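You operate a simulated robot arm through the tools that you are given. There is no shell and no other tool. Be economical: measure what you need, move in short steps, check, and stop when the job is done.

Carry out the task below with a simulated robot arm. There is one attempt and no reset: what you move stays moved.

TASK
Make a large coffee in the green mug; the pod is already in.
Fine: bottom switch on for it and off at the end; the mug stays on the drip tray. Set down upright: what you pick out. Where these are worked on the way, their far stop is far enough and under half their travel is too little: bottom switch.

Only the result counts: the job must be done as asked and must still hold three seconds after the hand-in. Knocking over, shifting, dropping, spilling or breaking anything else fails it.

THE ROBOT
A 6-joint arm with a two-finger parallel gripper, fixed in place. Base frame: the origin is at the foot of the arm, x ahead of it, y to its left, z up. Lengths are in mm, angles in rad, forces in N, time in s.
With the tool pointing down near the work surface it reaches from about 140 to 840 mm from the base axis. Its first joint turns from -2.897 to 2.897 rad. Payload 3.91 kg.
Tool frame: the origin (TCP) lies between the finger pads and is the grasp point; the fingertips stand 30 mm ahead of it; z points along the fingers, y is the line along which they close. Largest opening 110 mm; finger width 20, thickness 10; the body of the gripper, 48 by 112 mm, starts 55 mm behind the TCP.
Orientation is that of the tool frame in the base frame, as a unit quaternion [w, x, y, z]. With the fingers straight down and closing along the base's y, the tool's x points along the base's -x, its y along +y and its z along -z.

THE INTERFACE
- The arm moves only by the tool step_arm. Its arguments are lists of equal length, an entry for each row: "rot": the turn, a rotation vector about the tool's x, y, z in units of 45 degrees (1.0 is 45 degrees), a list of three; "linear": the shift along the tool's x, y, z in units of 100 mm (1.0 is 100 mm), a list of three; "hand": the closure, from 0 (fully open) to 1 (shut). In form: {"rot": [[ax, ay, az], ...], "linear": [[dx, dy, dz], ...], "hand": [hand, ...]}. A call has 1 to 8 rows; each row is the pose to reach, as a shift and turn from the pose commanded when the call began, along the tool's axes at that moment. A call with a number of a shift or a turn outside -1 to 1 is refused whole. Rows are played at 5 a second. More than 50 mm and 0.15 rad between two rows, or a gripper value outside its range, and nothing of the call is played. Where a pose cannot be reached the arm comes as near as it can. A force on the tool above 90 N (or 10 N above the force at the start of the call, whichever is more), or a blocked arm, ends the call early, and 0.2 s more pass. Each finger travels about 108 mm/s and halts on what it meets, pressing with about 35 N; the grip force reading is that of the motor and also rises with nothing between the fingers. The clock runs only during rows and for 0.2 s after the last one: add rows that repeat a pose to give the fingers time. It gives the time, the measured TCP pose, the force on the tool (base axes), the opening and the grip force at its end, in the units of the frame above (readings bear some noise), with the torque about the TCP (base axes, N m) and any sound that the robot's microphone picked up, and new pictures: "views" is both (left out), scene, wrist or none.
- Cameras (640 x 400 px; columns grow to the right, rows downward): "scene" is fixed at [49, 502.4, 1467.4]; the picture's right is [-0.83, -0.56, 0.00], its down [-0.23, 0.34, -0.91] and it looks along [0.51, -0.76, -0.41] (base axes); focal length 321 px, centre (320, 200). "wrist" rides on the gripper at [77, 7, -114] in the tool frame; the picture's right is [-0.09, 1.00, 0.00], its down [-0.80, -0.07, -0.59] and it looks along [-0.59, -0.05, 0.80] (tool axes); focal length 270 px, centre (320, 200). There is no depth. A picture from a camera that has moved, and an enlarged one, comes with that camera's place and axes in the base frame and with its lens.
- slide_trunk(by): slides the trunk up (or, below 0, down) by that many mm; the arm rides with it, the base frame stays. It gives what a move gives, with no picture.
- zoom(camera, box): a new picture of the part [left, top, right, bottom] of that camera's present view, enlarged. It takes no simulated time.
- sign_off(): hands the job in; it is judged then, once.

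Go step by step. Nothing tells you positions but the pictures and the camera data: compare them with the known pose of the tool, close in by small moves and look again before you grip or let go. The budget is 120 turns and 200 pictures, counting those below and the enlarged ones. Unless the task says otherwise, let go and move clear before handing in, and close with one line.

The tools are called after "Request:" as name(argument=value, ...) on one line, values as JSON. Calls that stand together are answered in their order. step_arm: Moves the arm, as the interface text tells. Its arguments: {"type":"object","properties":{"rot":{"type":"array"},"linear":{"type":"array"},"hand":{"type":"array"},"views":{"type":"string","enum":["both","scene","wrist","none"]}},"required":["rot","linear","hand"]} The other tools are called the same way: slide_trunk (by) slides the trunk up or down; zoom (camera, box) takes an enlarged picture of a part of a camera's view; sign_off () hands the job in.

At the start:

```text
time: 0.0
ee_pos: [212.9, -364.0, 1248.7]
ee_rot: [0.0, 0.0, 1.0, 0.0]
contact_force: [-0.6, -0.4, 0.2]
wrist_torque: [-0.02, -0.03, -0.01]
finger_gap: 110.1
grasp_force: 0.0
trunk travel left (down, up): [-450.0, 90.0]
```

scene: 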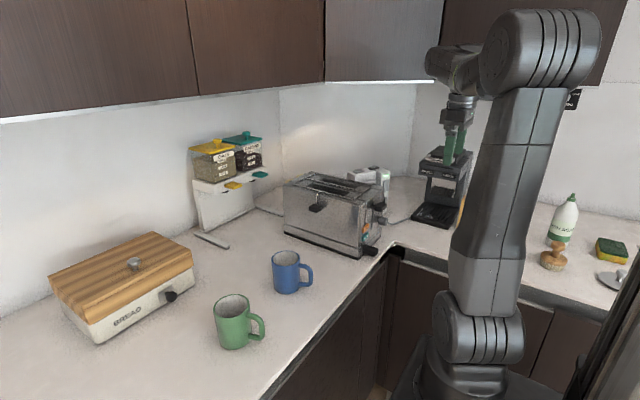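
wrist: 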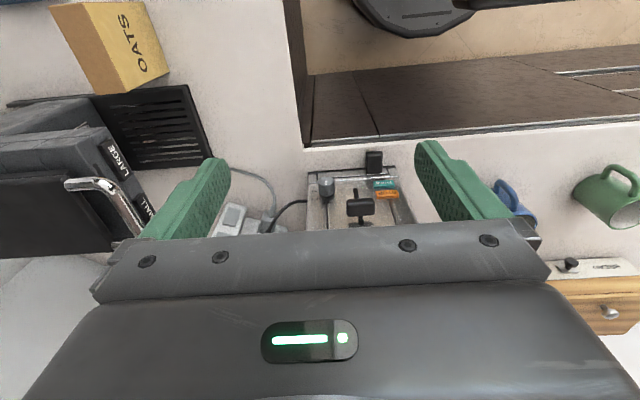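

I see an L-shaped counter with the green mug at the front-left, and the coffee machine in the corner near the gripper. I'll zoom in on the machine, the mug and the labels first.

Request:
zoom(camera="scene", box=[380, 120, 500, 240])

Request:
zoom(camera="wrist", box=[0, 80, 240, 260])

Request:
zoom(camera="scene", box=[180, 230, 340, 370])

```text
3.33 times, centred on (440, 180) of scene
camera zoom: at [49.0, 502.4, 1467.4], right [-0.83, -0.56, 0.0], down [-0.23, 0.34, -0.91], along [0.51, -0.76, -0.41], focal length 1069 px, centre (-80, 267)
```

zoom: 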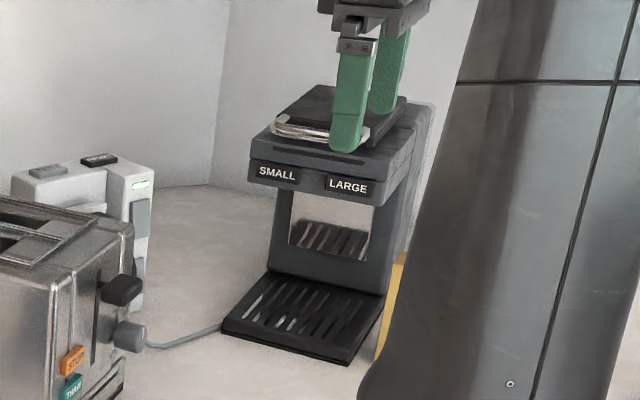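

```text
2.22 times, centred on (120, 170) of wrist
camera zoom: at [135.3, -357.9, 1363.8], right [0.09, 1.0, 0.0], down [0.8, -0.07, 0.59], along [0.59, -0.05, -0.8], focal length 601 px, centre (764, 267)
```

zoom: 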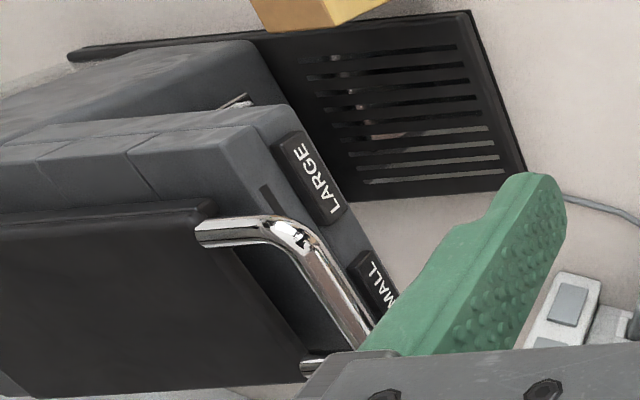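

```text
2.86 times, centred on (260, 300) of scene
camera zoom: at [49.0, 502.4, 1467.4], right [-0.83, -0.56, 0.0], down [-0.23, 0.34, -0.91], along [0.51, -0.76, -0.41], focal length 916 px, centre (491, -86)
```

zoom: 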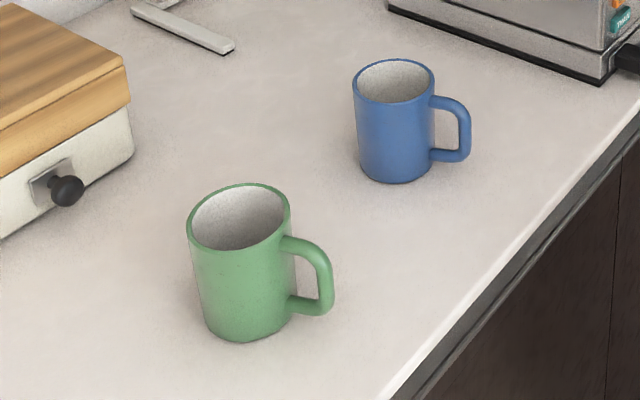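

The white unit behind the toaster looks like a switch tower, so I'll zoom in on it from both cameras.

Request:
zoom(camera="scene", box=[340, 155, 400, 215])

Request:
zoom(camera="wrist", box=[190, 150, 310, 245])

Request:
zoom(camera="scene", box=[340, 190, 460, 265])

```text
6.67 times, centred on (370, 185) of scene
camera zoom: at [49.0, 502.4, 1467.4], right [-0.83, -0.56, 0.0], down [-0.23, 0.34, -0.91], along [0.51, -0.76, -0.41], focal length 2138 px, centre (-13, 300)
```

zoom: 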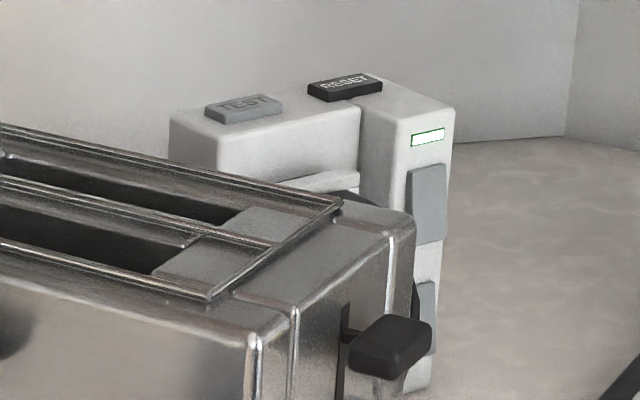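

```text
4.21 times, centred on (250, 198) of wrist
camera zoom: at [135.3, -357.9, 1363.8], right [0.09, 1.0, 0.0], down [0.8, -0.07, 0.59], along [0.59, -0.05, -0.8], focal length 1138 px, centre (615, 210)
```

zoom: 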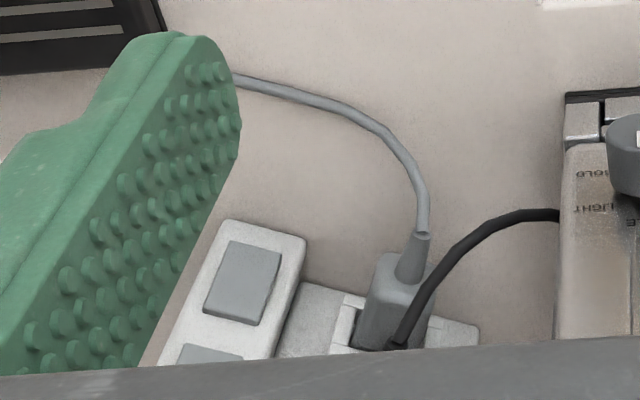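

```text
5.33 times, centred on (400, 228) of scene
camera zoom: at [49.0, 502.4, 1467.4], right [-0.83, -0.56, 0.0], down [-0.23, 0.34, -0.91], along [0.51, -0.76, -0.41], focal length 1710 px, centre (-107, 53)
```

zoom: 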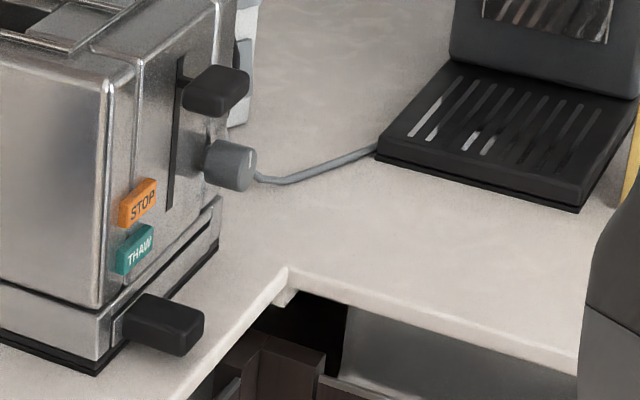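

Triangulating from both cameras:

| Item | Position (mm) |
|---|---|
| Lower rocker of the tower | about [461, -561, 959], facing -x |
| LARGE button | about [263, -606, 1089], facing +y |
| Drip tray | about [296, -650] |
| Green mug | about [480, 187] |

I'll back off and start turning the tool towards horizontal, with the camera on top.

Request:
step_arm(rot=[[0.088, 0, -0.088], [0.177, 0, -0.177], [0.265, 0, -0.265], [0.354, 0, -0.354], [0.442, 0, -0.442], [0.53, 0, -0.53], [0.619, 0, -0.619], [0.707, 0, -0.707]], linear=[[0, 0.12, 0], [0, 0.25, 0], [0, 0.37, 0], [0, 0.5, 0], [0, 0.62, 0], [0, 0.75, 0], [0, 0.87, 0], [0, 1, 0]], hand=[0, 0, 0, 0, 0, 0, 0, 0], views="both")

```text
time: 1.8
ee_pos: [216.4, -273.4, 1227.6]
ee_rot: [-0.024, -0.268, 0.932, -0.243]
contact_force: [9.2, 7.5, 3.1]
wrist_torque: [-0.53, 0.64, -0.35]
finger_gap: 110.1
grasp_force: 0.0
trunk travel left (down, up): [-450.0, 90.0]
camera wrist: at [136.9, -253.9, 1339.4], right [-0.43, 0.78, -0.45], down [0.67, 0.62, 0.41], along [0.6, -0.12, -0.79], focal length 270 px, centre (320, 200)
```

scene: 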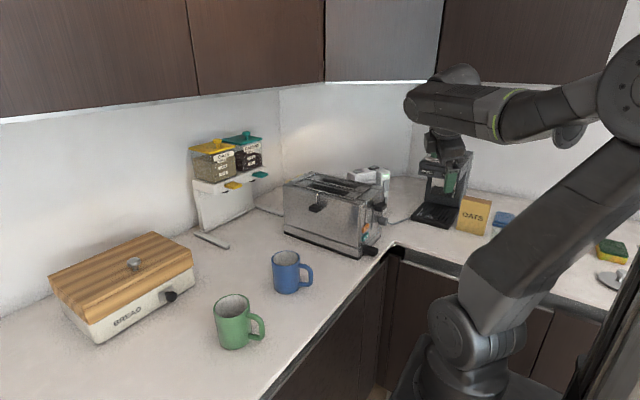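
wrist: 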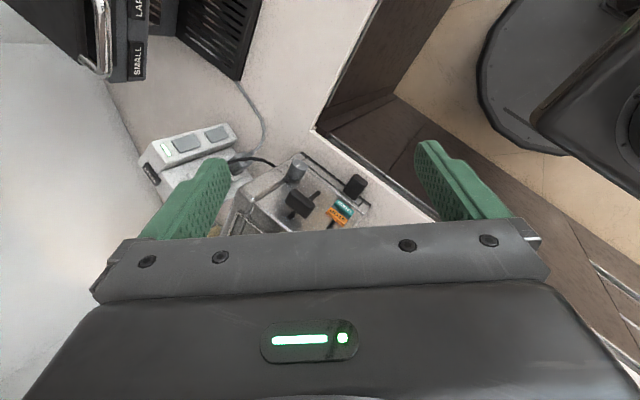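

The turn is working. I'll get an enlarged view of the tower rockers from here.

Request:
zoom(camera="wrist", box=[120, 110, 250, 200])

Request:
step_arm(rot=[[0.088, 0, -0.088], [0.177, 0, -0.177], [0.265, 0, -0.265], [0.354, 0, -0.354], [0.442, 0, -0.442], [0.53, 0, -0.53], [0.619, 0, -0.619], [0.707, 0, -0.707]], linear=[[0, 0, 0], [0, 0, 0], [0, 0, 0], [0, 0, 0], [0, 0, 0], [0, 0, 0], [0, 0, 0], [0, 0, 0]], hand=[0, 0, 0, 0, 0, 0, 0, 0], views="scene")

```text
4.44 times, centred on (185, 155) of wrist
camera zoom: at [136.9, -253.9, 1339.4], right [-0.43, 0.78, -0.45], down [0.67, 0.62, 0.41], along [0.6, -0.12, -0.79], focal length 1201 px, centre (920, 400)
```

zoom: 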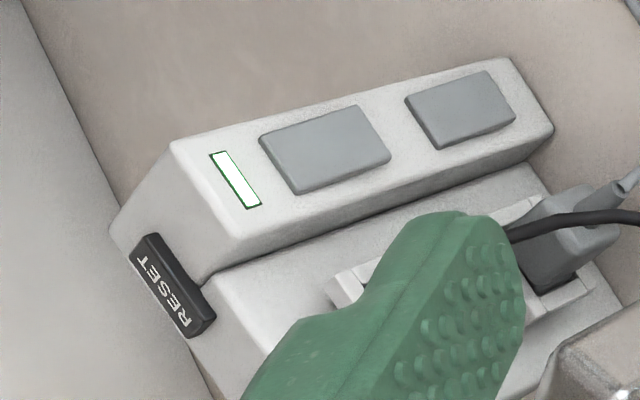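

```text
time: 3.6
ee_pos: [211.5, -264.0, 1248.8]
ee_rot: [0.0, -0.501, 0.706, -0.501]
contact_force: [-0.3, 0.1, 0.1]
wrist_torque: [-0.04, 0.0, 0.02]
finger_gap: 109.9
grasp_force: 0.1
trunk travel left (down, up): [-450.0, 90.0]
```

scene: 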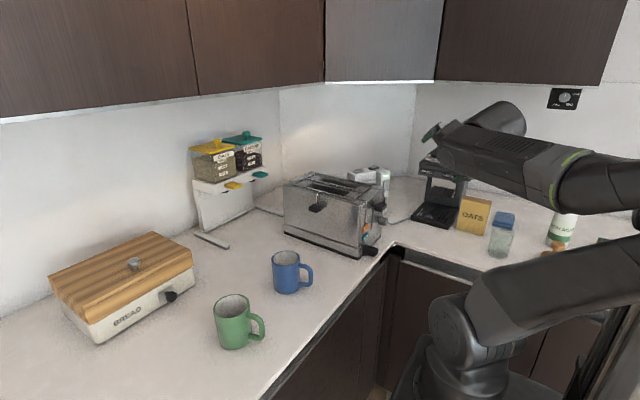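

Both rockers are visible and I'll judge their tilt from closer. I'll continue to a horizontal tool yawed -30°, closing the fingers and lowering.

Request:
step_arm(rot=[[0.051, 0.022, -0.082], [0.102, 0.044, -0.164], [0.153, 0.066, -0.246], [0.204, 0.088, -0.328], [0.255, 0.11, -0.41], [0.306, 0.132, -0.492], [0.357, 0.154, -0.574], [0.4075, 0.176, -0.6565]], linear=[[-0.045, 0.013, 0.12], [-0.09, 0.026, 0.25], [-0.134, 0.04, 0.37], [-0.18, 0.053, 0.5], [-0.22, 0.066, 0.62], [-0.27, 0.08, 0.74], [-0.31, 0.093, 0.87], [-0.357, 0.106, 0.99]], hand=[0.2, 0.4, 0.6, 0.8, 1, 1, 1, 1], views="none")

Request:
step_arm(rot=[[0.051, 0.022, -0.082], [0.102, 0.044, -0.164], [0.153, 0.066, -0.246], [0.204, 0.088, -0.328], [0.255, 0.11, -0.41], [0.306, 0.132, -0.492], [0.357, 0.154, -0.574], [0.4075, 0.176, -0.6565]], linear=[[0, 0, 0], [0, 0, 0], [0, 0, 0], [0, 0, 0], [0, 0, 0], [0, 0, 0], [0, 0, 0], [0, 0, 0]], hand=[1, 1, 1, 1, 1, 1, 1, 1], views="both")

```text
time: 5.4
ee_pos: [273.4, -309.7, 1173.7]
ee_rot: [0.097, 0.621, -0.467, 0.622]
contact_force: [0.4, 0.1, 0.7]
wrist_torque: [-0.01, -0.01, 0.01]
finger_gap: 0.1
grasp_force: 34.7
out of reach, approached as far as the arm can: row 4, 5, 6
trunk travel left (down, up): [-450.0, 90.0]
```

```text
time: 7.2
ee_pos: [271.6, -308.7, 1173.4]
ee_rot: [0.182, 0.683, -0.182, 0.683]
contact_force: [0.6, -0.6, -0.3]
wrist_torque: [0.0, -0.02, -0.02]
finger_gap: 0.0
grasp_force: 34.7
trunk travel left (down, up): [-450.0, 90.0]
camera wrist: at [169.6, -257.5, 1251.1], right [-0.5, -0.86, -0.09], down [-0.48, 0.36, -0.8], along [0.72, -0.36, -0.59], focal length 270 px, centre (320, 200)
```

scene: 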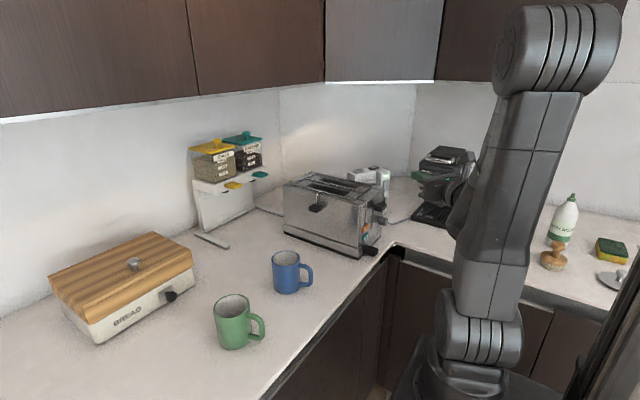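
wrist: 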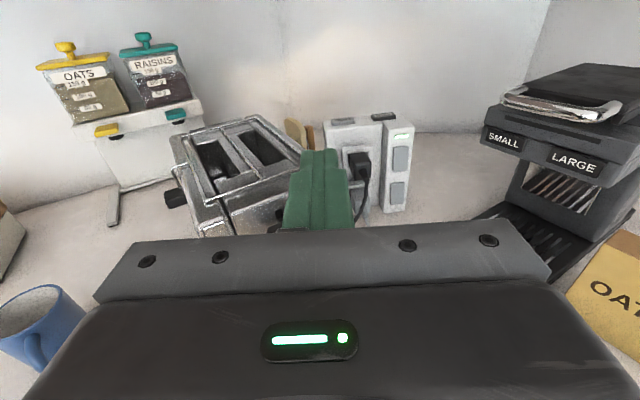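

The view is now upright and clear, so I'll zoom in on the tower and the coffee machine.

Request:
zoom(camera="wrist", box=[320, 100, 430, 230])

Request:
zoom(camera="wrist", box=[450, 50, 640, 290])

```text
3.08 times, centred on (375, 165) of wrist
camera zoom: at [169.6, -257.5, 1251.1], right [-0.5, -0.86, -0.09], down [-0.48, 0.36, -0.8], along [0.72, -0.36, -0.59], focal length 832 px, centre (151, 308)
```

zoom: 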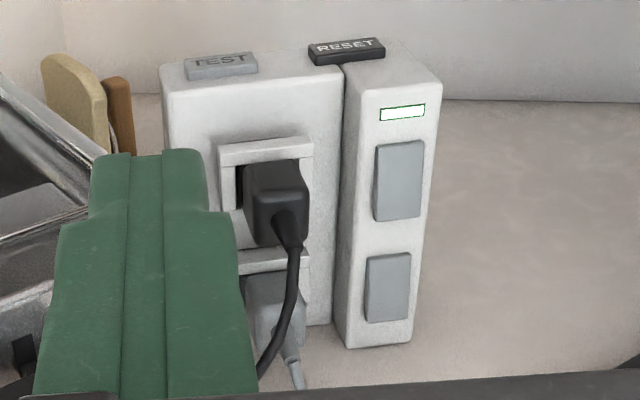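

```text
1.67 times, centred on (545, 170) of wrist
camera zoom: at [169.6, -257.5, 1251.1], right [-0.5, -0.86, -0.09], down [-0.48, 0.36, -0.8], along [0.72, -0.36, -0.59], focal length 450 px, centre (-55, 250)
```

zoom: 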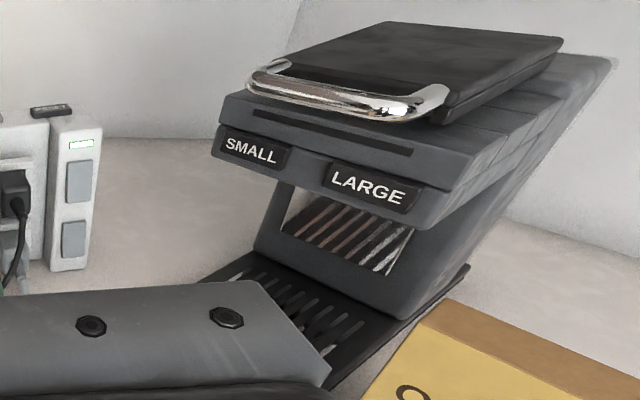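

The lid is closed and the grey plug sits in the lower socket, so the bottom rocker feeds the coffee machine. I'll move closer to the rocker, keeping clear of the toaster lever at about [385, -323, 1048].

Request:
step_arm(rot=[[0, 0, 0], [0, 0, 0], [0, 0, 0], [0, 0, 0], [0, 0, 0]], linear=[[-0.06, 0.2, 0.2], [-0.12, 0.4, 0.4], [-0.18, 0.6, 0.6], [-0.24, 0.8, 0.8], [-0.3, 1, 1]], hand=[1, 1, 1, 1, 1], views="none")

Request:
step_arm(rot=[[0, 0, 0], [0, 0, 0], [0, 0, 0], [0, 0, 0], [0, 0, 0]], linear=[[-0.2, 0.05, 0.1], [-0.4, 0.1, 0.2], [-0.6, 0.15, 0.3], [-0.8, 0.2, 0.4], [-1, 0.24, 0.5]], hand=[1, 1, 1, 1, 1], views="both")

```text
time: 8.4
ee_pos: [309.4, -448.0, 1142.6]
ee_rot: [0.183, 0.683, -0.183, 0.683]
contact_force: [-0.4, -0.8, -0.2]
wrist_torque: [-0.01, -0.01, -0.02]
finger_gap: 0.0
grasp_force: 34.8
trunk travel left (down, up): [-450.0, 90.0]
```

```text
time: 9.6
ee_pos: [339.6, -490.7, 1045.3]
ee_rot: [0.183, 0.683, -0.183, 0.683]
contact_force: [-0.6, 0.4, -0.2]
wrist_torque: [-0.02, 0.01, 0.01]
finger_gap: 0.0
grasp_force: 34.6
trunk travel left (down, up): [-450.0, 90.0]
camera wrist: at [237.7, -440.3, 1121.8], right [-0.5, -0.86, -0.09], down [-0.48, 0.36, -0.8], along [0.72, -0.36, -0.59], focal length 270 px, centre (320, 200)
```

scene: 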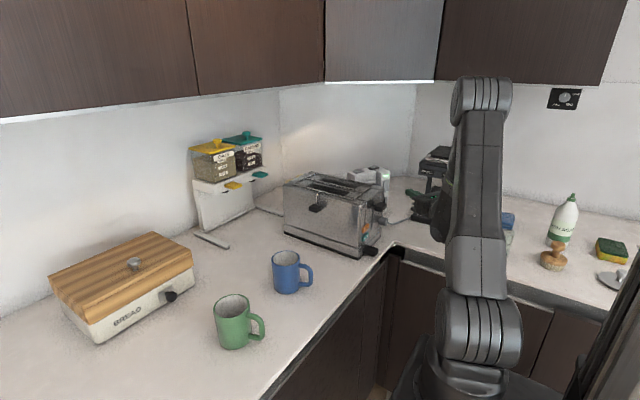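
wrist: 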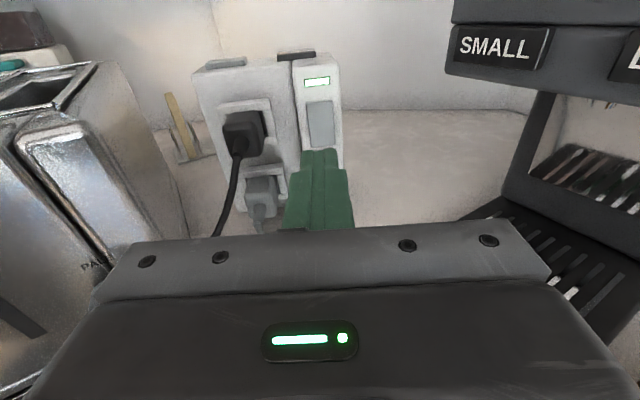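

The fingers hide the lower rocker, so I'll step sideways to look at its tilt.

Request:
step_arm(rot=[[0, 0, 0], [0, 0, 0]], linear=[[0, -0.25, -0.05], [0, -0.5, -0.1]], hand=[1, 1], views="none")

Request:
zoom(camera="wrist", box=[310, 40, 440, 230])

```text
time: 10.2
ee_pos: [355.7, -443.2, 1046.0]
ee_rot: [0.183, 0.683, -0.184, 0.682]
contact_force: [-0.3, 0.1, 1.0]
wrist_torque: [0.0, 0.0, 0.01]
finger_gap: 0.1
grasp_force: 34.4
trunk travel left (down, up): [-450.0, 90.0]
```

```text
2.11 times, centred on (375, 135) of wrist
camera zoom: at [254.4, -391.7, 1122.6], right [-0.5, -0.86, -0.09], down [-0.48, 0.36, -0.8], along [0.72, -0.36, -0.59], focal length 569 px, centre (204, 337)
```

zoom: 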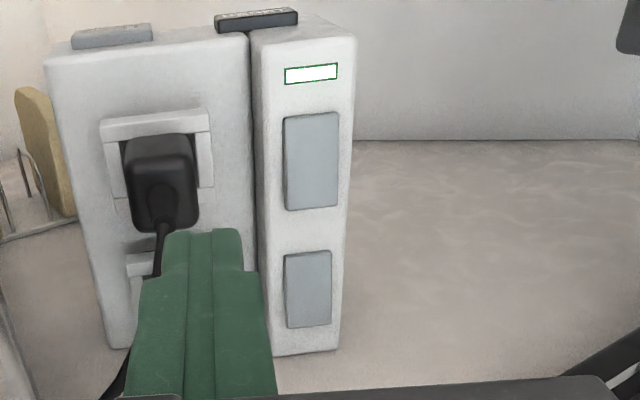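

Request:
zoom(camera="wrist", box=[355, 85, 395, 200])

Request:
zoom(camera="scene", box=[365, 160, 395, 215])

```text
3.48 times, centred on (375, 142) of wrist
camera zoom: at [254.4, -391.7, 1122.6], right [-0.5, -0.86, -0.09], down [-0.48, 0.36, -0.8], along [0.72, -0.36, -0.59], focal length 940 px, centre (129, 400)
```

zoom: 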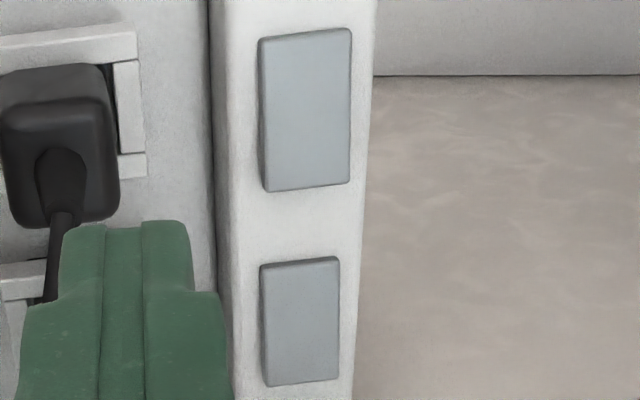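

```text
7.27 times, centred on (380, 188) of scene
camera zoom: at [49.0, 502.4, 1467.4], right [-0.83, -0.56, 0.0], down [-0.23, 0.34, -0.91], along [0.51, -0.76, -0.41], focal length 2332 px, centre (-116, 291)
```

zoom: 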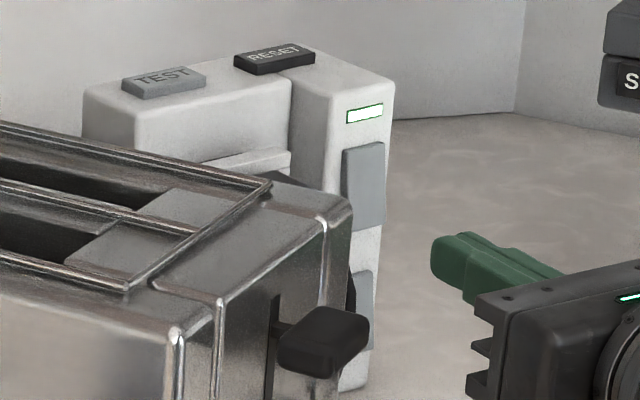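

I can't read the tilt well from here. I take the rocker to span z about 933–978 at y = -561. I'll pitch the tool 25° down and go to a pre-press pose facing its lower half.

Request:
step_arm(rot=[[0, -0.09, 0], [0, -0.18, 0], [0, -0.27, 0], [0, -0.37, 0], [0, -0.46, 0], [0, -0.556, 0]], linear=[[-0.15, 0.13, 0.14], [-0.31, 0.26, 0.28], [-0.46, 0.39, 0.42], [-0.62, 0.52, 0.56], [-0.77, 0.65, 0.7], [-0.93, 0.78, 0.84]], hand=[1, 1, 1, 1, 1, 1], views="both")

```text
time: 11.6
ee_pos: [389.1, -553.3, 950.8]
ee_rot: [0.139, 0.815, -0.22, 0.518]
contact_force: [0.6, -0.4, 0.5]
wrist_torque: [-0.01, 0.03, 0.03]
finger_gap: 0.0
grasp_force: 34.9
trunk travel left (down, up): [-450.0, 90.0]
camera wrist: at [324.6, -523.4, 1069.6], right [-0.53, -0.84, -0.08], down [-0.72, 0.5, -0.47], along [0.44, -0.19, -0.88], focal length 270 px, centre (320, 200)
```

scene: 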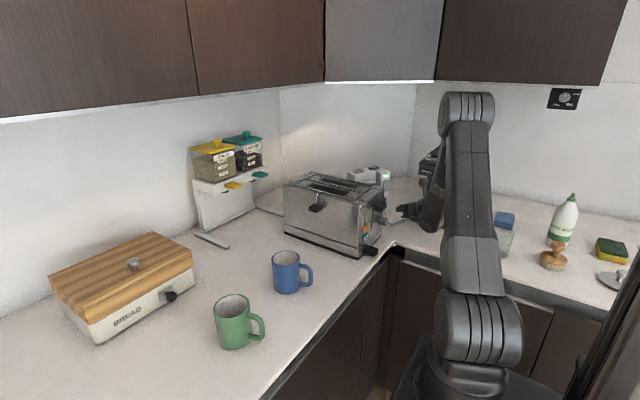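
wrist: 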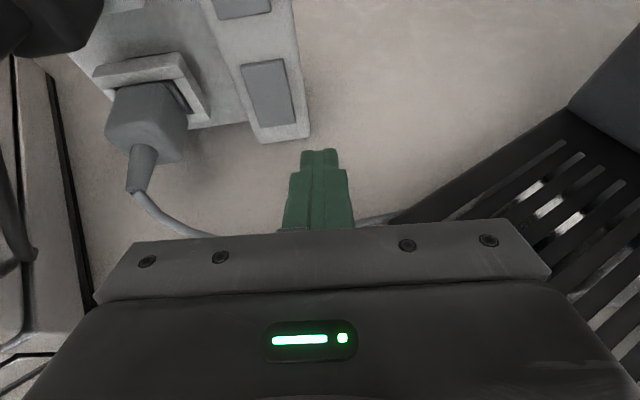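

Request:
zoom(camera="wrist", box=[200, 0, 360, 200])

Request:
zoom(camera="scene", box=[360, 160, 440, 230])

```text
2.00 times, centred on (280, 100) of wrist
camera zoom: at [324.6, -523.4, 1069.6], right [-0.53, -0.84, -0.08], down [-0.72, 0.5, -0.47], along [0.44, -0.19, -0.88], focal length 541 px, centre (400, 400)
```

zoom: 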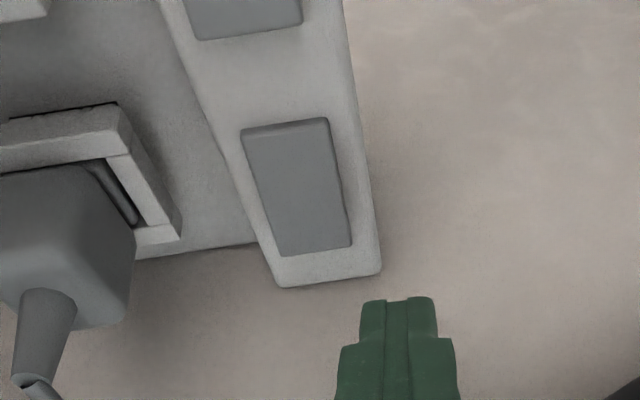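

```text
5.71 times, centred on (400, 195) of scene
camera zoom: at [49.0, 502.4, 1467.4], right [-0.83, -0.56, 0.0], down [-0.23, 0.34, -0.91], along [0.51, -0.76, -0.41], focal length 1832 px, centre (-137, 229)
```

zoom: 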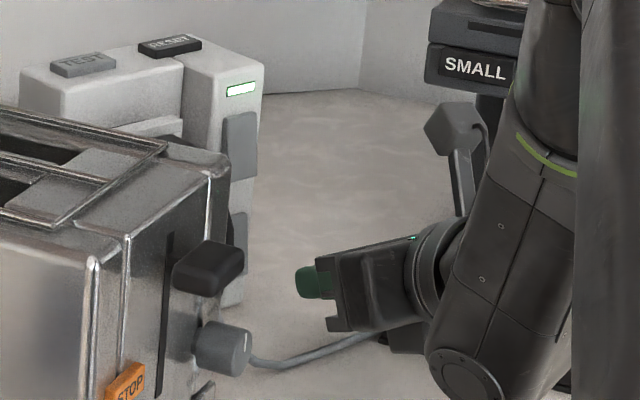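

The rocker is confirmed at [461, -562, 956], z 928–977, and the fingertip is aligned in y. I'll press the lower half with a pure +x motion and watch the force and sound.

Request:
step_arm(rot=[[0, 0, 0], [0, 0, 0], [0, 0, 0], [0, 0, 0]], linear=[[0.01, -0.1, 0.2], [0.052, -0.17, 0.301], [0.067, -0.19, 0.332], [0.082, -0.21, 0.364]], hand=[1, 1, 1, 1], views="wrist")

```text
time: 12.6
ee_pos: [430.7, -554.1, 943.2]
ee_rot: [0.139, 0.815, -0.219, 0.517]
contact_force: [-0.5, 0.8, -0.8]
wrist_torque: [0.0, 0.01, 0.02]
finger_gap: 0.1
grasp_force: 35.7
trunk travel left (down, up): [-450.0, 90.0]
camera wrist: at [366.4, -523.2, 1061.7], right [-0.53, -0.84, -0.08], down [-0.72, 0.5, -0.47], along [0.44, -0.19, -0.88], focal length 270 px, centre (320, 200)
```

wrist: 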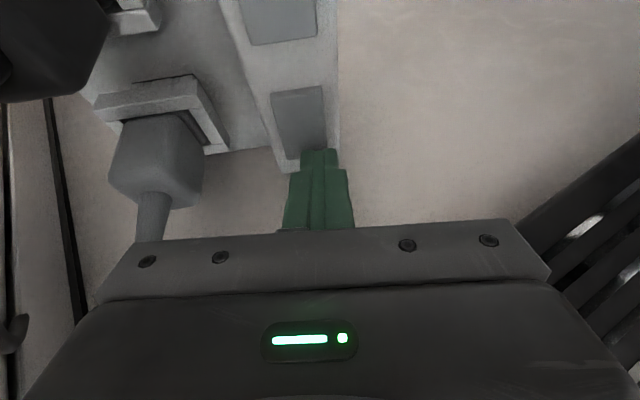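

There is no contact yet, so I'll creep on along +x.

Request:
step_arm(rot=[[0, 0, 0], [0, 0, 0]], linear=[[0.011, -0.015, 0.024], [0.022, -0.03, 0.047]], hand=[1, 1], views="none")

Request:
step_arm(rot=[[0, 0, 0], [0, 0, 0]], linear=[[0.007, -0.01, 0.016], [0.015, -0.02, 0.031]], hand=[1, 1], views="wrist")

```text
time: 13.2
ee_pos: [435.7, -553.8, 944.4]
ee_rot: [0.139, 0.814, -0.221, 0.519]
contact_force: [-19.6, 5.3, -1.5]
wrist_torque: [-0.1, 0.21, -0.1]
finger_gap: 0.0
grasp_force: 34.9
trunk travel left (down, up): [-450.0, 90.0]
```

```text
time: 13.8
ee_pos: [433.8, -552.8, 944.6]
ee_rot: [0.14, 0.814, -0.224, 0.518]
contact_force: [-57.7, 11.8, -6.0]
wrist_torque: [-0.2, 0.53, -0.42]
finger_gap: 0.1
grasp_force: 35.1
trunk travel left (down, up): [-450.0, 90.0]
camera wrist: at [369.7, -523.6, 1062.4], right [-0.54, -0.84, -0.08], down [-0.72, 0.51, -0.47], along [0.44, -0.19, -0.88], focal length 270 px, centre (320, 200)
```

wrist: 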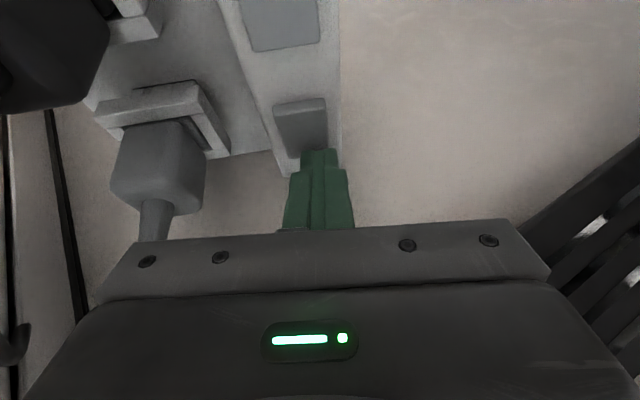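

The rocker has tipped: its lower half is in and the top stands proud. I'll back off and look.

Request:
step_arm(rot=[[0, 0, 0], [0, 0, 0], [0, 0, 0]], linear=[[-0.07, 0.1, -0.16], [-0.14, 0.2, -0.31], [-0.22, 0.3, -0.47]], hand=[1, 1, 1], views="none")

Request:
zoom(camera="wrist", box=[200, 0, 360, 200])

Request:
zoom(camera="scene", box=[360, 160, 420, 230])

```text
time: 14.6
ee_pos: [381.7, -553.3, 944.3]
ee_rot: [0.139, 0.814, -0.218, 0.519]
contact_force: [-0.2, 0.4, -0.2]
wrist_torque: [-0.02, 0.01, 0.0]
finger_gap: 0.0
grasp_force: 34.8
trunk travel left (down, up): [-450.0, 90.0]
```

```text
2.00 times, centred on (280, 100) of wrist
camera zoom: at [317.5, -523.8, 1063.2], right [-0.53, -0.84, -0.08], down [-0.72, 0.5, -0.48], along [0.44, -0.19, -0.88], focal length 541 px, centre (400, 400)
```

zoom: 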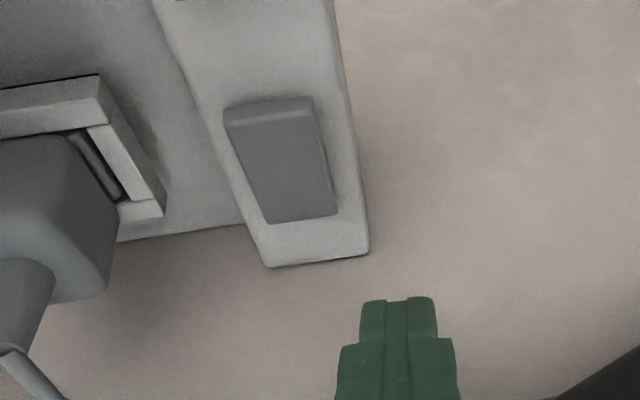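

```text
5.71 times, centred on (390, 195) of scene
camera zoom: at [49.0, 502.4, 1467.4], right [-0.83, -0.56, 0.0], down [-0.23, 0.34, -0.91], along [0.51, -0.76, -0.41], focal length 1832 px, centre (-80, 229)
```

zoom: 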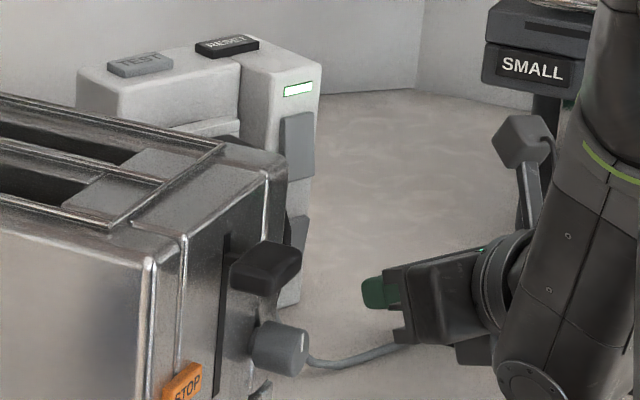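

The bottom switch has been thrown. Next I'll fetch the green mug: rise, level the tool, then yaw and travel towards +y at x of about 300.

Request:
step_arm(rot=[[0, 0.09, 0], [0, 0.18, 0], [0, 0.27, 0], [0, 0.37, 0], [0, 0.46, 0], [0, 0.556, 0]], linear=[[0.11, -0.04, -0.16], [0.22, -0.08, -0.32], [0.33, -0.12, -0.48], [0.44, -0.16, -0.64], [0.55, -0.2, -0.8], [0.654, -0.233, -0.964]], hand=[1, 1, 1, 1, 1, 1], views="none")

Request:
step_arm(rot=[[0.125, 0, 0], [0.25, 0, 0], [0.375, 0, 0], [0.5, 0, 0], [0.625, 0, 0], [0.75, 0, 0], [0.875, 0, 0], [1, 0, 0]], linear=[[0.07, -0.12, -0.12], [0.15, -0.24, -0.24], [0.22, -0.36, -0.36], [0.3, -0.48, -0.48], [0.37, -0.6, -0.6], [0.45, -0.71, -0.71], [0.52, -0.83, -0.83], [0.6, -0.95, -0.95]], hand=[0.8, 0.6, 0.4, 0.2, 0, 0, 0, 0], views="none")

Request:
step_arm(rot=[[0.105, 0, 0], [0.21, 0, 0], [0.315, 0, 0], [0.42, 0, 0]], linear=[[0, -0.25, 0.07], [0, -0.5, 0.15], [0, -0.75, 0.22], [0, -1, 0.3]], hand=[0, 0, 0, 0], views="scene")

```text
time: 16.0
ee_pos: [341.2, -501.9, 1043.8]
ee_rot: [0.184, 0.683, -0.184, 0.683]
contact_force: [-0.7, -0.1, 0.8]
wrist_torque: [-0.01, -0.01, -0.04]
finger_gap: 0.0
grasp_force: 35.7
trunk travel left (down, up): [-450.0, 90.0]
```

```text
time: 17.8
ee_pos: [306.1, -371.3, 1103.1]
ee_rot: [-0.093, 0.701, 0.093, 0.701]
contact_force: [0.2, 1.2, -0.5]
wrist_torque: [0.0, -0.01, 0.0]
finger_gap: 110.0
grasp_force: 0.2
trunk travel left (down, up): [-450.0, 90.0]
```

```text
time: 18.8
ee_pos: [310.1, -268.2, 1103.7]
ee_rot: [-0.206, 0.676, 0.206, 0.676]
contact_force: [0.3, 0.0, -0.6]
wrist_torque: [0.01, 0.0, -0.01]
finger_gap: 110.0
grasp_force: 0.1
trunk travel left (down, up): [-450.0, 90.0]
```

scene: 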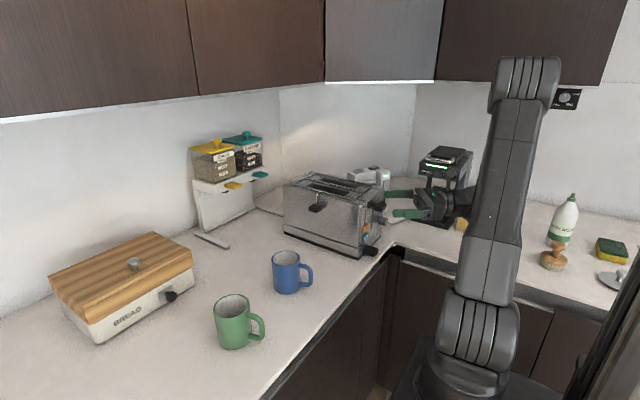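

The coffee machine's panel now glows green, so it has power. I'll carry on to the mug.

Request:
step_arm(rot=[[0, 0, 0], [0, 0, 0], [0, 0, 0], [0, 0, 0]], linear=[[0, -0.25, 0.15], [0, -0.5, 0.3], [0, -0.75, 0.45], [0, -1, 0.6]], hand=[0, 0, 0, 0], views="none")

Request:
step_arm(rot=[[0, 0, 0], [0, 0, 0], [0, 0, 0], [0, 0, 0]], linear=[[0, -0.25, 0.17], [0, -0.5, 0.35], [0, -0.75, 0.52], [0, -1, 0.7]], hand=[0, 0, 0, 0], views="none")

Request:
step_arm(rot=[[0, 0, 0], [0, 0, 0], [0, 0, 0], [0, 0, 0]], linear=[[0, -0.25, 0.17], [0, -0.5, 0.35], [0, -0.75, 0.52], [0, -1, 0.7]], hand=[0, 0, 0, 0], views="both")

```text
time: 19.8
ee_pos: [302.8, -150.8, 1103.6]
ee_rot: [-0.206, 0.677, 0.206, 0.676]
contact_force: [-0.2, 0.6, 0.4]
wrist_torque: [0.0, 0.01, -0.02]
finger_gap: 109.9
grasp_force: 0.1
trunk travel left (down, up): [-450.0, 90.0]
```

```text
time: 20.9
ee_pos: [328.6, -77.1, 1113.4]
ee_rot: [-0.152, 0.667, 0.26, 0.681]
contact_force: [0.5, -0.7, 0.1]
wrist_torque: [-0.06, -0.03, 0.01]
finger_gap: 110.0
grasp_force: 0.0
trunk travel left (down, up): [-450.0, 90.0]
stopped in row 4: the arm was blocked; the commanded pose is now the measured one
```

```text
time: 21.7
ee_pos: [371.5, -28.1, 1150.6]
ee_rot: [-0.105, 0.633, 0.306, 0.703]
contact_force: [0.4, -0.1, -0.3]
wrist_torque: [-0.04, 0.0, 0.06]
finger_gap: 110.0
grasp_force: 0.1
out of reach, approached as far as the arm can: row 1, 2, 3, 4
trunk travel left (down, up): [-450.0, 90.0]
stopped in row 4: the arm was blocked; the commanded pose is now the measured one
camera wrist: at [267.7, -80.1, 1224.7], right [0.55, -0.81, 0.21], down [-0.39, -0.47, -0.79], along [0.74, 0.35, -0.57], focal length 270 px, centre (320, 200)
```

scene: 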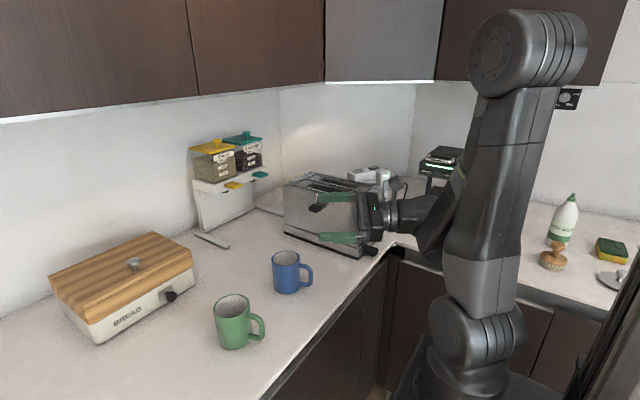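
wrist: 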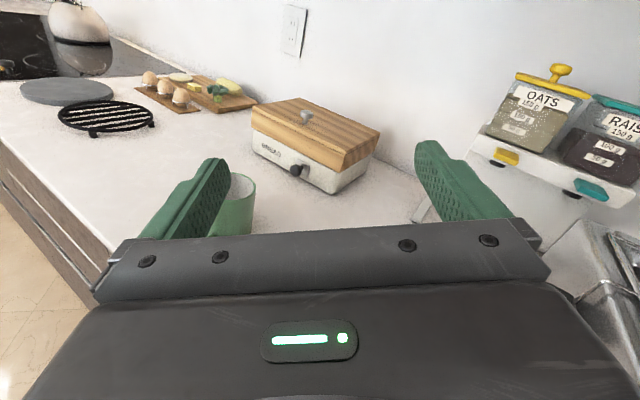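

The arm ran into its inner reach limit, because a horizontal tool sits too close to the base there. I'll move outwards above the blue mug, which is at about [496, -13] with its top near 1000, and undo the roll error.

Request:
step_arm(rot=[[0, 0, 0.1], [0, 0, 0.2], [0, 0, 0.3], [0, 0, 0.384]], linear=[[0, -0.03, 0.25], [0, -0.05, 0.5], [0, -0.08, 0.75], [0, -0.1, 0.95]], hand=[0, 0, 0, 0], views="both")

```text
time: 22.7
ee_pos: [446.3, 34.1, 1145.2]
ee_rot: [-0.21, 0.672, 0.207, 0.679]
contact_force: [0.8, 0.2, 0.7]
wrist_torque: [0.0, 0.01, -0.01]
finger_gap: 109.9
grasp_force: 0.1
trunk travel left (down, up): [-450.0, 90.0]
camera wrist: at [355.5, -36.8, 1222.8], right [0.56, -0.82, -0.09], down [-0.52, -0.27, -0.81], along [0.64, 0.5, -0.58], focal length 270 px, centre (320, 200)
```

scene: 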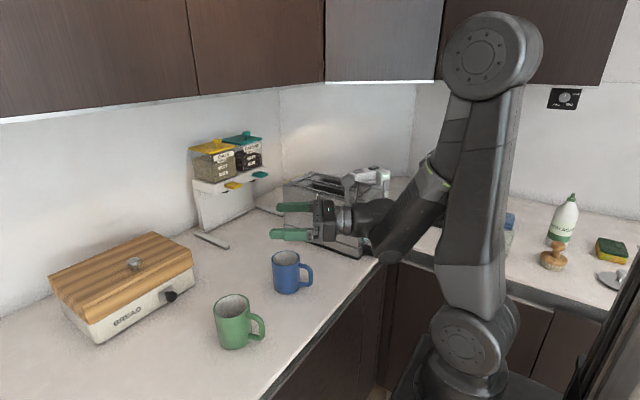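
wrist: 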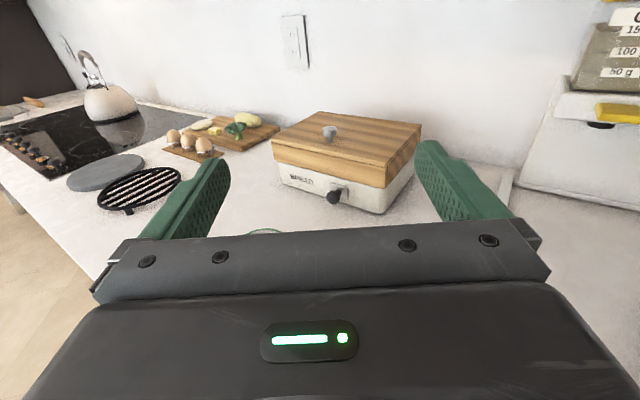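

Orientation is restored. I'll slide sideways to face the mug.

Request:
step_arm(rot=[[0, 0, 0], [0, 0, 0], [0, 0, 0], [0, 0, 0]], linear=[[-0.1, -0.25, -0.05], [-0.2, -0.5, -0.1], [-0.3, -0.75, -0.1], [-0.4, -1, -0.1]], hand=[0, 0, 0, 0], views="wrist")

```text
time: 23.7
ee_pos: [406.4, 100.2, 1136.4]
ee_rot: [-0.21, 0.655, 0.208, 0.695]
contact_force: [-0.3, -0.1, -1.4]
wrist_torque: [0.01, -0.01, -0.01]
finger_gap: 110.1
grasp_force: 0.0
out of reach, approached as far as the arm can: row 4
trunk travel left (down, up): [-450.0, 90.0]
camera wrist: at [312.2, 27.7, 1207.6], right [0.57, -0.82, -0.07], down [-0.49, -0.26, -0.83], along [0.66, 0.51, -0.55], focal length 270 px, centre (320, 200)
```

wrist: 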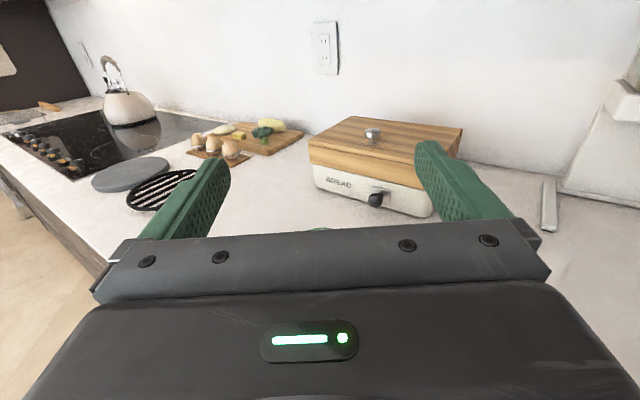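

It's at the reach limit while this high and close in. Sliding the trunk down lowers the whole arm with the same posture, so I'll use that.

Request:
slide_trunk(by=-110)

Request:
zoom(camera="wrist", box=[0, 0, 640, 400])

Request:
zoom(camera="scene", box=[180, 180, 500, 380])

```text
time: 25.1
ee_pos: [406.8, 100.1, 1026.0]
ee_rot: [-0.21, 0.655, 0.209, 0.695]
contact_force: [0.3, 0.7, 0.3]
wrist_torque: [0.01, 0.0, 0.0]
finger_gap: 110.4
grasp_force: 0.0
trunk travel left (down, up): [-340.0, 200.0]
```

```text
1.00 times, centred on (320, 200) of wrist (not enlarged: the box is as wide or as high as the picture)
camera zoom: at [311.8, 27.4, 1097.7], right [0.57, -0.82, -0.07], down [-0.49, -0.26, -0.83], along [0.66, 0.51, -0.55], focal length 270 px, centre (320, 200)
```

zoom: 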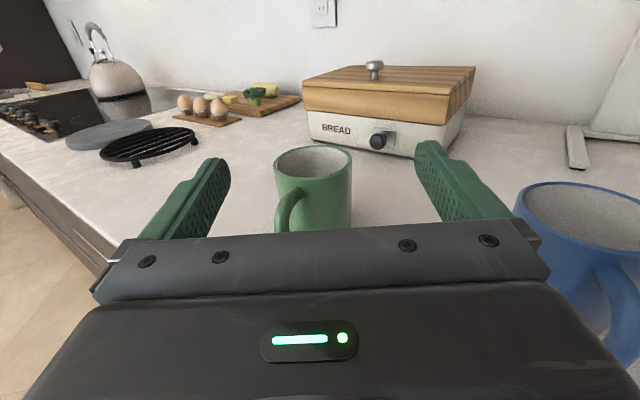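

```text
2.00 times, centred on (340, 280) of scene
camera zoom: at [49.0, 502.4, 1467.4], right [-0.83, -0.56, 0.0], down [-0.23, 0.34, -0.91], along [0.51, -0.76, -0.41], focal length 641 px, centre (280, 40)
```

zoom: 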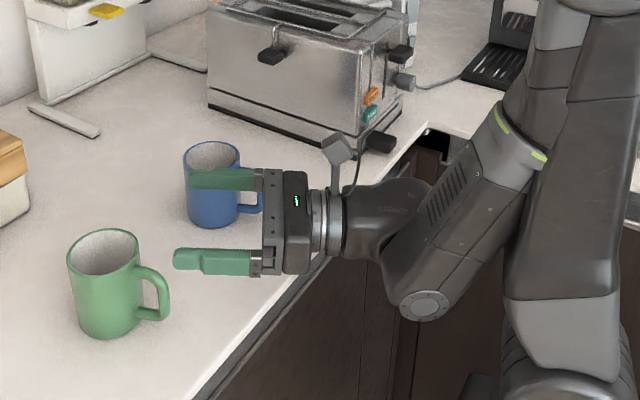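

Solving both views, the green mug axis is about (490, 177) with its rim at z of about 989. The handle points back at me at roughly 20°. I'll pitch 12° down, centre sideways and go a little forward while still above the rim.

Request:
step_arm(rot=[[0, -0.11, 0], [0, -0.22, 0], [0, -0.335, 0]], linear=[[0, -0.05, 0.1], [0, -0.1, 0.2], [0, -0.165, 0.3]], hand=[0, 0, 0], views="both")

```text
time: 25.9
ee_pos: [403.9, 125.7, 1008.6]
ee_rot: [-0.183, 0.756, 0.234, 0.583]
contact_force: [0.5, 0.0, -0.1]
wrist_torque: [0.04, 0.0, 0.01]
finger_gap: 109.9
grasp_force: 0.1
trunk travel left (down, up): [-340.0, 200.0]
camera wrist: at [333.8, 68.1, 1114.4], right [0.54, -0.83, -0.09], down [-0.68, -0.38, -0.62], along [0.49, 0.4, -0.78], focal length 270 px, centre (320, 200)
```

scene: 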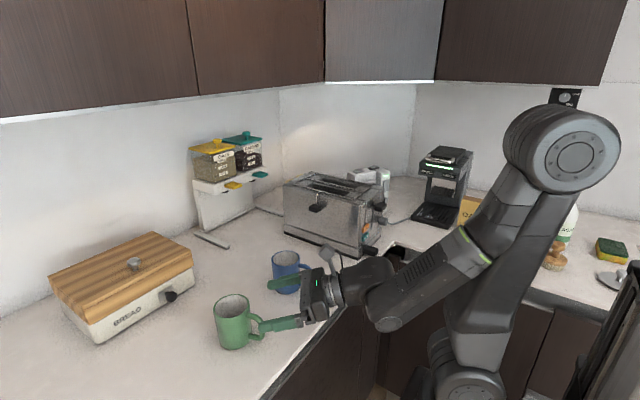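
wrist: 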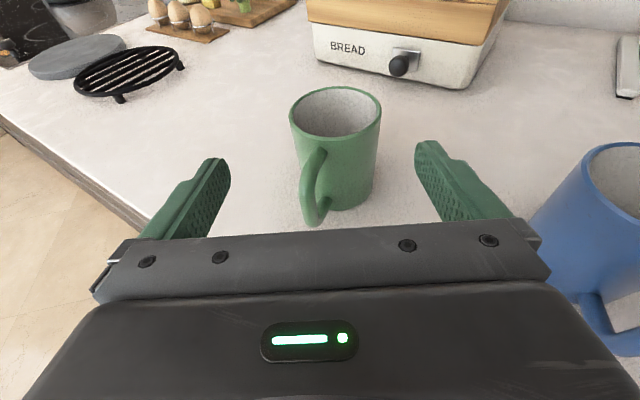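

The mug is refined to (493, 171), 74 mm in diameter. I'll yaw 12° closer to the handle line and drop to grip height just in front of it.

Request:
step_arm(rot=[[-0.086, 0, 0.022], [-0.172, 0, 0.045], [-0.258, 0, 0.067], [-0.258, 0, 0.067]], linear=[[-0.16, -0.02, 0.08], [-0.32, -0.04, 0.16], [-0.485, -0.054, 0.24], [-0.485, -0.054, 0.24]], hand=[0, 0, 0, 0], views="both")

```text
time: 26.9
ee_pos: [439.7, 64.4, 983.5]
ee_rot: [-0.125, 0.778, 0.155, 0.596]
contact_force: [-0.6, 0.8, 0.3]
wrist_torque: [-0.01, 0.0, -0.01]
finger_gap: 110.1
grasp_force: 0.1
out of reach, approached as far as the arm can: row 1, 2, 3, 4
trunk travel left (down, up): [-340.0, 200.0]
camera wrist: at [358.4, 20.5, 1087.8], right [0.37, -0.92, -0.1], down [-0.75, -0.23, -0.62], along [0.55, 0.3, -0.78], focal length 270 px, centre (320, 200)
```

scene: 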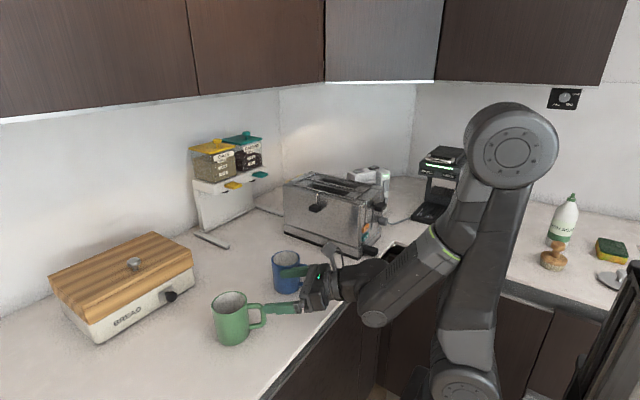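
wrist: 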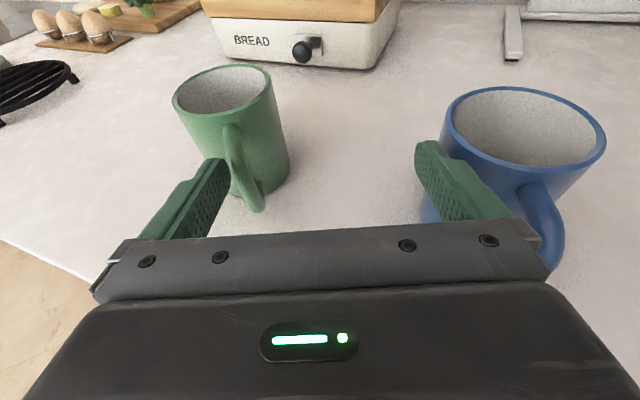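

The pose was out of reach and the arm drifted sideways next to both mugs. I'll raise the trunk straight up to get clear, then check whether anything moved.

Request:
slide_trunk(by=60)

Request:
zoom(camera="scene", box=[180, 230, 340, 370])

Request:
zoom(camera="wrist", box=[0, 0, 640, 400])

```text
time: 27.9
ee_pos: [439.4, 63.6, 1043.7]
ee_rot: [-0.126, 0.777, 0.154, 0.598]
contact_force: [0.0, -0.2, 0.8]
wrist_torque: [0.01, -0.03, -0.04]
finger_gap: 109.8
grasp_force: 0.1
trunk travel left (down, up): [-400.0, 140.0]
```

```text
2.86 times, centred on (260, 300) of scene
camera zoom: at [49.0, 502.4, 1467.4], right [-0.83, -0.56, 0.0], down [-0.23, 0.34, -0.91], along [0.51, -0.76, -0.41], focal length 916 px, centre (491, -86)
```

zoom: 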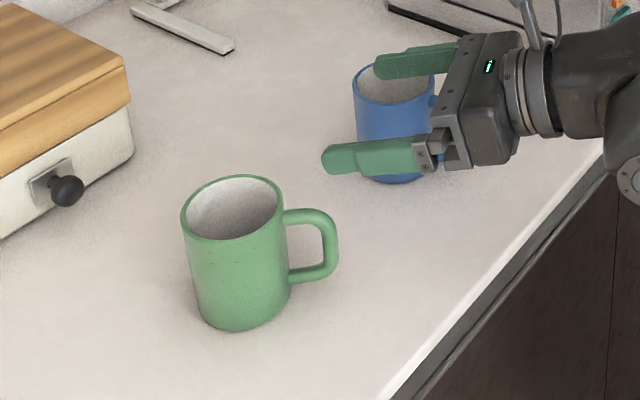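

```text
1.00 times, centred on (320, 200) of wrist (not enlarged: the box is as wide or as high as the picture)
camera zoom: at [358.0, 20.5, 1148.0], right [0.37, -0.92, -0.1], down [-0.75, -0.23, -0.62], along [0.55, 0.3, -0.78], focal length 270 px, centre (320, 200)
```

zoom: 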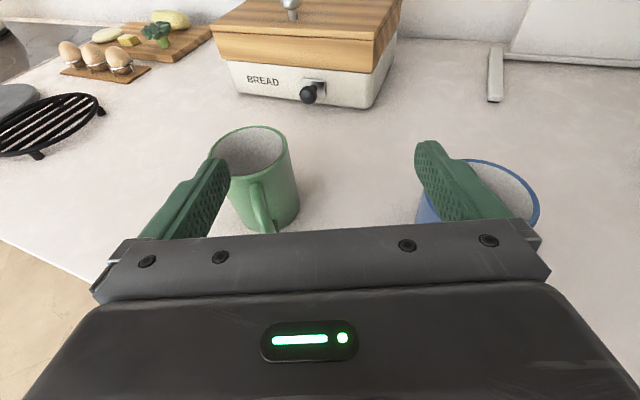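

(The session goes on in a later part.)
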